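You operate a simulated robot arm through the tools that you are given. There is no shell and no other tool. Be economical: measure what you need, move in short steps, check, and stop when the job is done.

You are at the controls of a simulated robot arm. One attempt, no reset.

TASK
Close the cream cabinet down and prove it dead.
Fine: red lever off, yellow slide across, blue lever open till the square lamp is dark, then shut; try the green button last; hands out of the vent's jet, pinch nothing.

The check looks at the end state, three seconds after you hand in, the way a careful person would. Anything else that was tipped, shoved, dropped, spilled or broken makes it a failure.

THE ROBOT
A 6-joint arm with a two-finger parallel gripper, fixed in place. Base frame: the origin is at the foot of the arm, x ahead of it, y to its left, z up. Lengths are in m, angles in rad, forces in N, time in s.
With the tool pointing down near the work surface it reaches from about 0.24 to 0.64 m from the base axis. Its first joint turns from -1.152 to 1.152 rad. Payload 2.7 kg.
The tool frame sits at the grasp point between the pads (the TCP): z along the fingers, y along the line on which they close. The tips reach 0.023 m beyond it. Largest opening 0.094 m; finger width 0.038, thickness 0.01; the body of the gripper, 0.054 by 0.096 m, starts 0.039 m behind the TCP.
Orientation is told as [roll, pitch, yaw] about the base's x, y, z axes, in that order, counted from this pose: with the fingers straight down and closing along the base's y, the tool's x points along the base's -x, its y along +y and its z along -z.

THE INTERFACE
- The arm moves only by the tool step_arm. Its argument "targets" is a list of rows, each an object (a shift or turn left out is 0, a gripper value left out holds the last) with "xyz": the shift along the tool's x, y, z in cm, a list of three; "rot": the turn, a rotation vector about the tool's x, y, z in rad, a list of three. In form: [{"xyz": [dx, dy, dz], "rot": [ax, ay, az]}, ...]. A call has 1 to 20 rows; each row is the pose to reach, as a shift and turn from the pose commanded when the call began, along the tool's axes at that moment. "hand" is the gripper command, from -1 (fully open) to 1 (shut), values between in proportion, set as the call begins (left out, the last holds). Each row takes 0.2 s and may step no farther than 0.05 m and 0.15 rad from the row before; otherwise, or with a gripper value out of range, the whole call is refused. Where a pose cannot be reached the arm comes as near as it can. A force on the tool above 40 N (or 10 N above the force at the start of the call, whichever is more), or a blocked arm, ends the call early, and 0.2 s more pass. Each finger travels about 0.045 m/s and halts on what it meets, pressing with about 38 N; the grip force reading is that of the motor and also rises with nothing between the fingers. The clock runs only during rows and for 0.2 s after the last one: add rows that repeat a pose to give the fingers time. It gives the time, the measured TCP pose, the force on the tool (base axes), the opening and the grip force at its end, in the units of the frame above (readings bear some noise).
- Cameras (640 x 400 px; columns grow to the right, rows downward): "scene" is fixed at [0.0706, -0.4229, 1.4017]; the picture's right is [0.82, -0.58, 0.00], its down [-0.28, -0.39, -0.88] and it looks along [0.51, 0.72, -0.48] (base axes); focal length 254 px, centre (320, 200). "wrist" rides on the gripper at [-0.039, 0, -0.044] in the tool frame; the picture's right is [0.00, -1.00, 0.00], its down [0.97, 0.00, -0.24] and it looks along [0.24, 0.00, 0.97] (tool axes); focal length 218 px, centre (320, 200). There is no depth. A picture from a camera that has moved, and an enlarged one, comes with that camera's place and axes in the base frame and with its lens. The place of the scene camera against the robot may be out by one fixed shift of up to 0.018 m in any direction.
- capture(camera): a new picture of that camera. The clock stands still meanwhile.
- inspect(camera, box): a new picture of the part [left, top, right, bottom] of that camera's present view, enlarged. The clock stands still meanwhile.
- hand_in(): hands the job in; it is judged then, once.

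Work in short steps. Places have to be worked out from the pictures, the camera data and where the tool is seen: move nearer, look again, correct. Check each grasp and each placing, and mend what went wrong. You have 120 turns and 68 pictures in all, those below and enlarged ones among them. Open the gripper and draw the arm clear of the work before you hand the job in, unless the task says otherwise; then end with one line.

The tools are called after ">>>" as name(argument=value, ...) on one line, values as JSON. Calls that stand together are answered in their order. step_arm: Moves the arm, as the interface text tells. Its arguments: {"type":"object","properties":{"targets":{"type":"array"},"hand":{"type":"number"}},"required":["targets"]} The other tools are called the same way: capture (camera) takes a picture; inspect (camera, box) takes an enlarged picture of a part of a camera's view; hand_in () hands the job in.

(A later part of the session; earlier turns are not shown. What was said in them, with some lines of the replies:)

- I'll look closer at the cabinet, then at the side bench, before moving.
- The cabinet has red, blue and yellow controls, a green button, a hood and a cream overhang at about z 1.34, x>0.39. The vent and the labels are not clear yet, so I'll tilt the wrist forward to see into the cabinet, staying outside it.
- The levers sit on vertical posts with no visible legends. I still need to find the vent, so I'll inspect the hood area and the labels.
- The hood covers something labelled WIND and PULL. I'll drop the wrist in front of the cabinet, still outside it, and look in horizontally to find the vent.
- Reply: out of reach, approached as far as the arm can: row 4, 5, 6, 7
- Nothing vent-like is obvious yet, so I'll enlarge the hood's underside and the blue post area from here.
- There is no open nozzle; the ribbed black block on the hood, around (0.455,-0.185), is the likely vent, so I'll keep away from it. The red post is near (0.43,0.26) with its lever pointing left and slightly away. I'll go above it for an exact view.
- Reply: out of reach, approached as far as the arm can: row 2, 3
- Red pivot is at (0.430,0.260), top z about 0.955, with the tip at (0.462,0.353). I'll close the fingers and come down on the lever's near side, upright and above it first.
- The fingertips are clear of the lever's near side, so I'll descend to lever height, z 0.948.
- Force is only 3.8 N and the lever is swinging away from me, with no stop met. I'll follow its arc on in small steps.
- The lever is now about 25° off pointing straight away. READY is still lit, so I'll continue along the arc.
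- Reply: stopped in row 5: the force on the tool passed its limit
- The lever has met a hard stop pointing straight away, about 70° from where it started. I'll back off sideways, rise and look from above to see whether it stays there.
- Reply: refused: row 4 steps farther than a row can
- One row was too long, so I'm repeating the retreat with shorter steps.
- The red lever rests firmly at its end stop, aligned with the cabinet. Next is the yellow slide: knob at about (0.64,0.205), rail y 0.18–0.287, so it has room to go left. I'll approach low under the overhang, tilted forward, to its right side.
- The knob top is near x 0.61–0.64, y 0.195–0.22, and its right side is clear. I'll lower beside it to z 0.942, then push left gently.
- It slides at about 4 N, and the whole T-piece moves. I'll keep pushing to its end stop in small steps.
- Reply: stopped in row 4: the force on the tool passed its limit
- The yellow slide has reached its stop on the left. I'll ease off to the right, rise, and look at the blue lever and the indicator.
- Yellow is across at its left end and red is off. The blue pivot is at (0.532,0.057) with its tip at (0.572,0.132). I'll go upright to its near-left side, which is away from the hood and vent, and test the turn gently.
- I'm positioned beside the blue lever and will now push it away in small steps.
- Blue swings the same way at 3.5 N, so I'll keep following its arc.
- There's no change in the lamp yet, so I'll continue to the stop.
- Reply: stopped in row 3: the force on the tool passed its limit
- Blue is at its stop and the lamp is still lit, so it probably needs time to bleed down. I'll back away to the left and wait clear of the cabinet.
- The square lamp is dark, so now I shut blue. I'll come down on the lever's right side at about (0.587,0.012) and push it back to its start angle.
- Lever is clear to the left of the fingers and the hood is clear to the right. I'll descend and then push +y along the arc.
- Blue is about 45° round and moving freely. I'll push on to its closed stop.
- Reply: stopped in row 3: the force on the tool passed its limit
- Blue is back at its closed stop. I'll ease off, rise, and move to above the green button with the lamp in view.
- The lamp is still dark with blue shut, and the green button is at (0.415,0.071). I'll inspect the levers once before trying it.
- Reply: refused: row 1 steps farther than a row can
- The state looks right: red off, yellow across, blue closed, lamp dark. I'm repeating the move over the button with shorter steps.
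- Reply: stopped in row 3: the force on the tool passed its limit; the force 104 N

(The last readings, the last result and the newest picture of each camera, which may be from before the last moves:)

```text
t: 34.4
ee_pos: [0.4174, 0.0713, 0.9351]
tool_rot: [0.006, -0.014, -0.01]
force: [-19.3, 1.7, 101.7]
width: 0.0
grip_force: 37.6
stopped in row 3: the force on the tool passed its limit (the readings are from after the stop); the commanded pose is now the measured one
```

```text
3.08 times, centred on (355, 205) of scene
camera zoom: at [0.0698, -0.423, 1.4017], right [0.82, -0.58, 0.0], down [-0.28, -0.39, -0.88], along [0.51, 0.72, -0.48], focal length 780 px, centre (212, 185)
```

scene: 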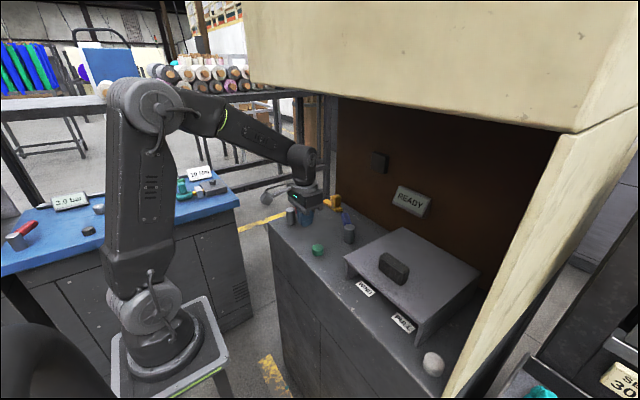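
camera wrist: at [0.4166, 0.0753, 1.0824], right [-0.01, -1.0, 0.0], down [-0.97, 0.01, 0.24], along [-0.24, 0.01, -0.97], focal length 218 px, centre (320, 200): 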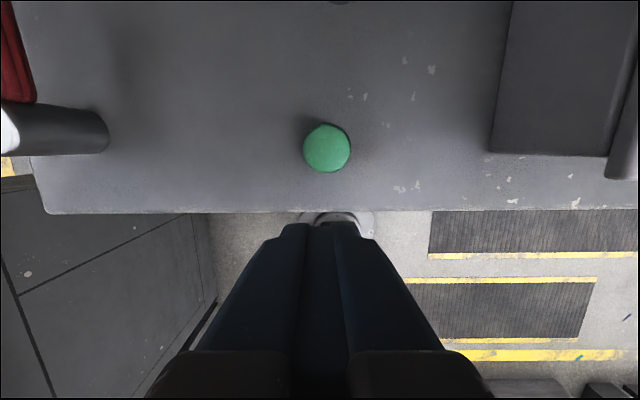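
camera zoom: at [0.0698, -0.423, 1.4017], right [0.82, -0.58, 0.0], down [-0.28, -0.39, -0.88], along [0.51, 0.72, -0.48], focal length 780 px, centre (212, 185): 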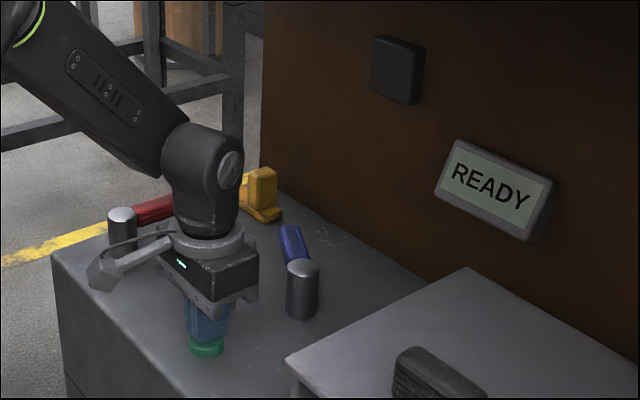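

The button bottomed out and nothing started. I'll lift off at once and clear.

>>> step_arm(targets=[{"xyz": [0, 0, -1]}, {"xyz": [0, 0, -4]}, {"xyz": [1.5, 0, -8]}, {"xyz": [4.5, 0, -11]}, {"xyz": [7, 0, -14]}, {"xyz": [9, 0, -18]}, {"xyz": [9, 0, -18]}, {"xyz": [9, 0, -18]}, {"xyz": [9, 0, -18]}])

>>> capture(camera="wrist")

>>> inspect(camera="scene", box=[265, 140, 445, 270])

```text
t: 36.4
ee_pos: [0.3253, 0.0712, 1.1086]
tool_rot: [0.006, -0.007, -0.011]
force: [0.8, -0.5, 0.1]
width: 0.0
grip_force: 38.3
```

```text
26 pictures are left
camera wrist: at [0.3632, 0.0714, 1.1535], right [-0.01, -1.0, -0.01], down [-0.97, 0.01, 0.24], along [-0.24, 0.01, -0.97], focal length 218 px, centre (320, 200)
```

wrist: 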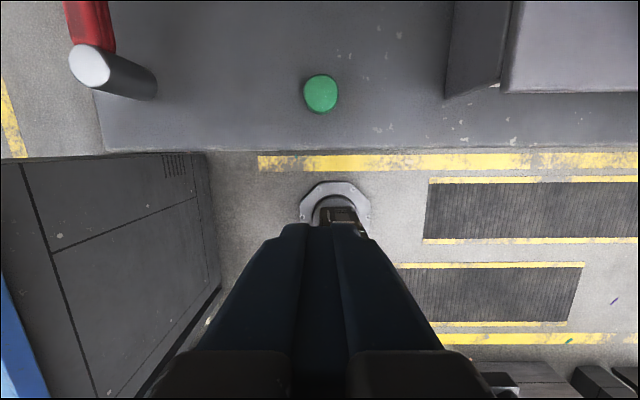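

```text
3.08 times, centred on (355, 205) of scene
camera zoom: at [0.0706, -0.4229, 1.4017], right [0.82, -0.58, 0.0], down [-0.28, -0.39, -0.88], along [0.51, 0.72, -0.48], focal length 780 px, centre (212, 185)
```

zoom: 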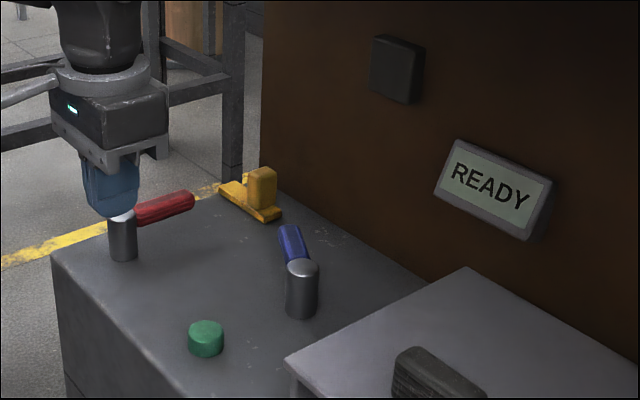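

The button has sprung back and everything is still dark. READY still shows, so I'll look closely at that panel and the whole scene before concluding.

>>> inspect(camera="scene", box=[360, 140, 450, 225])

>>> capture(camera="scene")

```text
4.71 times, centred on (405, 182) of scene
camera zoom: at [0.0706, -0.4229, 1.4017], right [0.82, -0.58, 0.0], down [-0.28, -0.39, -0.88], along [0.51, 0.72, -0.48], focal length 1193 px, centre (-80, 282)
```

zoom: 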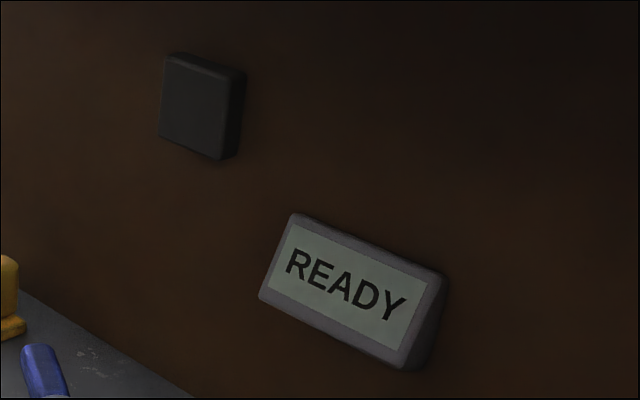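

```text
23 pictures are left
```

scene: 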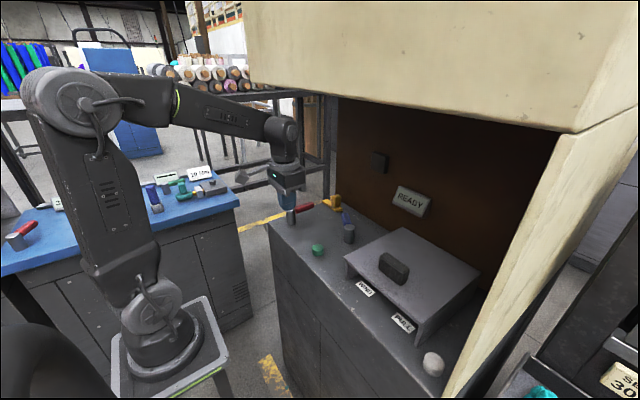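

READY looks like a passive plate, and lamp and machine stayed dead. The press came on very abruptly, so I'll try the button once more, slowly, to be sure it really travels.

>>> step_arm(targets=[{"xyz": [-3, 0, 3]}, {"xyz": [-6, 0, 6]}, {"xyz": [-9, 0, 9]}, {"xyz": [-9, 0, 13]}, {"xyz": [-9, 0, 16]}, {"xyz": [-9, 0, 16.4]}, {"xyz": [-9, 0, 16.4]}])

>>> step_arm(targets=[{"xyz": [0, 0, 0.3]}, {"xyz": [0, 0, 0.5]}, {"xyz": [0, 0, 0.5]}])

>>> step_arm(targets=[{"xyz": [0, 0, 0.2]}, {"xyz": [0, 0, 0.3]}, {"xyz": [0, 0, 0.3]}])

>>> step_arm(targets=[{"xyz": [0, 0, 0.1]}, {"xyz": [0, 0, 0.2]}, {"xyz": [0, 0, 0.2]}])

>>> inspect(camera="scene", box=[265, 140, 445, 270])

```text
t: 38.0
ee_pos: [0.4148, 0.0709, 0.9473]
tool_rot: [0.004, -0.005, -0.011]
force: [0.3, 0.0, 0.0]
width: 0.0
grip_force: 37.2
```

```text
t: 38.8
ee_pos: [0.4168, 0.0708, 0.941]
tool_rot: [0.005, -0.006, -0.01]
force: [-0.6, 0.0, 0.8]
width: 0.0
grip_force: 38.2
```

```text
t: 39.6
ee_pos: [0.4158, 0.0711, 0.9385]
tool_rot: [0.005, -0.005, -0.011]
force: [0.8, 0.8, 2.1]
width: 0.0003
grip_force: 38.4
```

```text
t: 40.4
ee_pos: [0.4168, 0.0704, 0.9364]
tool_rot: [0.004, -0.003, -0.01]
force: [0.2, -0.1, 2.6]
width: 0.0002
grip_force: 38.3
```

```text
3.08 times, centred on (355, 205) of scene
camera zoom: at [0.0705, -0.4229, 1.4017], right [0.82, -0.58, 0.0], down [-0.28, -0.39, -0.88], along [0.51, 0.72, -0.48], focal length 780 px, centre (212, 185)
```

zoom: 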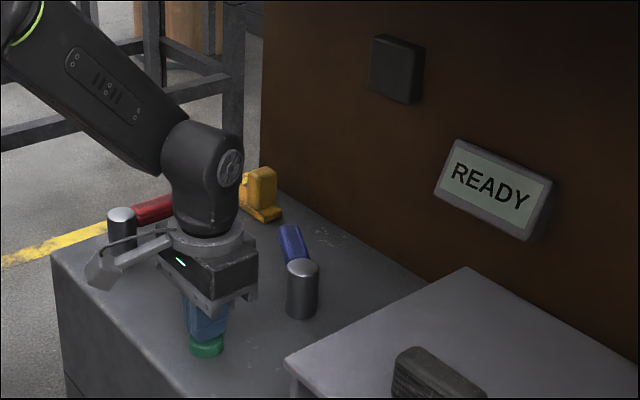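

The button is travelling against a soft spring at 2–3 N, so I'll press the last couple of millimetres to the bottom and hold.

>>> step_arm(targets=[{"xyz": [0, 0, 0.1]}, {"xyz": [0, 0, 0.2]}, {"xyz": [0, 0, 0.2]}])

>>> step_arm(targets=[{"xyz": [0, 0, 0.1]}, {"xyz": [0, 0, 0.15]}, {"xyz": [0, 0, 0.15]}])

>>> inspect(camera="scene", box=[265, 140, 445, 270])

```text
t: 41.2
ee_pos: [0.4166, 0.0708, 0.9341]
tool_rot: [0.003, -0.007, -0.012]
force: [2.2, 0.7, 5.9]
width: 0.0
grip_force: 37.9
```

```text
t: 42.0
ee_pos: [0.417, 0.0694, 0.9338]
tool_rot: [0.005, -0.009, -0.011]
force: [7.2, 3.3, 13.7]
width: 0.0
grip_force: 38.0
```

```text
3.08 times, centred on (355, 205) of scene
camera zoom: at [0.0706, -0.4228, 1.4017], right [0.82, -0.58, 0.0], down [-0.28, -0.39, -0.88], along [0.51, 0.72, -0.48], focal length 780 px, centre (212, 185)
```

zoom: 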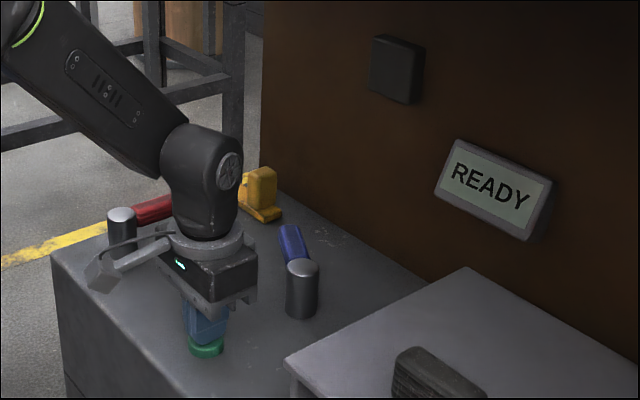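

The button is fully bottomed at 13.7 N and held, and nothing woke up. I'll lift clear, open the gripper and do a final check from above.

>>> step_arm(targets=[{"xyz": [0, 0, -1]}, {"xyz": [0, 0, -4.5]}, {"xyz": [2, 0, -8.5]}, {"xyz": [5, 0, -12]}, {"xyz": [8, 0, -15.5]}, {"xyz": [10, 1, -19.5]}, {"xyz": [11, 2, -24]}, {"xyz": [11.5, 3, -28]}, {"xyz": [11.5, 4, -30]}])

>>> step_arm(hand=-1, targets=[{"rot": [0, -0.1, 0]}, {"rot": [0, -0.2, 0]}, {"rot": [0, -0.3, 0]}, {"rot": [0, -0.4, 0]}, {"rot": [0, -0.4, 0]}, {"rot": [0, -0.4, 0]}, {"rot": [0, -0.4, 0]}])

>>> capture(camera="wrist")

>>> capture(camera="scene")

```text
t: 44.0
ee_pos: [0.2955, 0.1097, 1.2332]
tool_rot: [0.006, -0.003, -0.01]
force: [0.7, -0.2, -1.1]
width: 0.0
grip_force: 37.5
```

```text
t: 45.6
ee_pos: [0.2986, 0.1101, 1.2319]
tool_rot: [0.004, -0.405, -0.015]
force: [0.4, -0.5, -0.6]
width: 0.094
grip_force: 0.1
```

```text
20 pictures are left
camera wrist: at [0.3173, 0.1104, 1.2881], right [-0.01, -1.0, -0.01], down [-0.99, 0.01, -0.16], along [0.16, 0.0, -0.99], focal length 218 px, centre (320, 200)
```

wrist: 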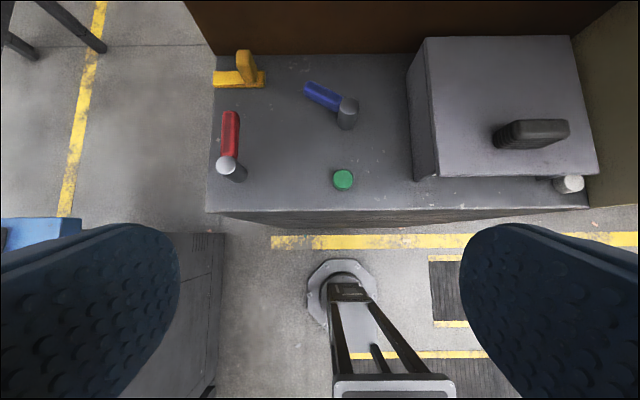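

```text
19 pictures are left
```

scene: 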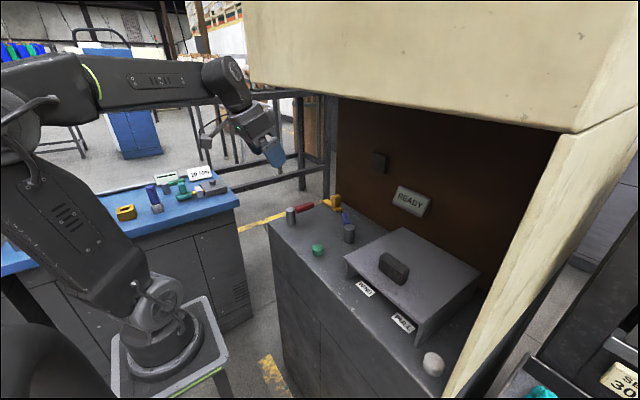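

Everything holds: red is off at its stop, yellow is across, blue is back at its original closed angle and the lamp is dark. The green button had no effect, and the arm is clear with the gripper open, so I'm handing in.

>>> hand_in()

```text
The job is handed in.
```

The cream cabinet is shut down: red is off, yellow is across, and blue was opened until the lamp went dark, then shut. I pressed green twice, the first time hard at about 100 N, and nothing started; the lamp stayed dark and the READY plate still reads READY. I never identified the vent for certain, so I kept clear of the ribbed block on the hood.
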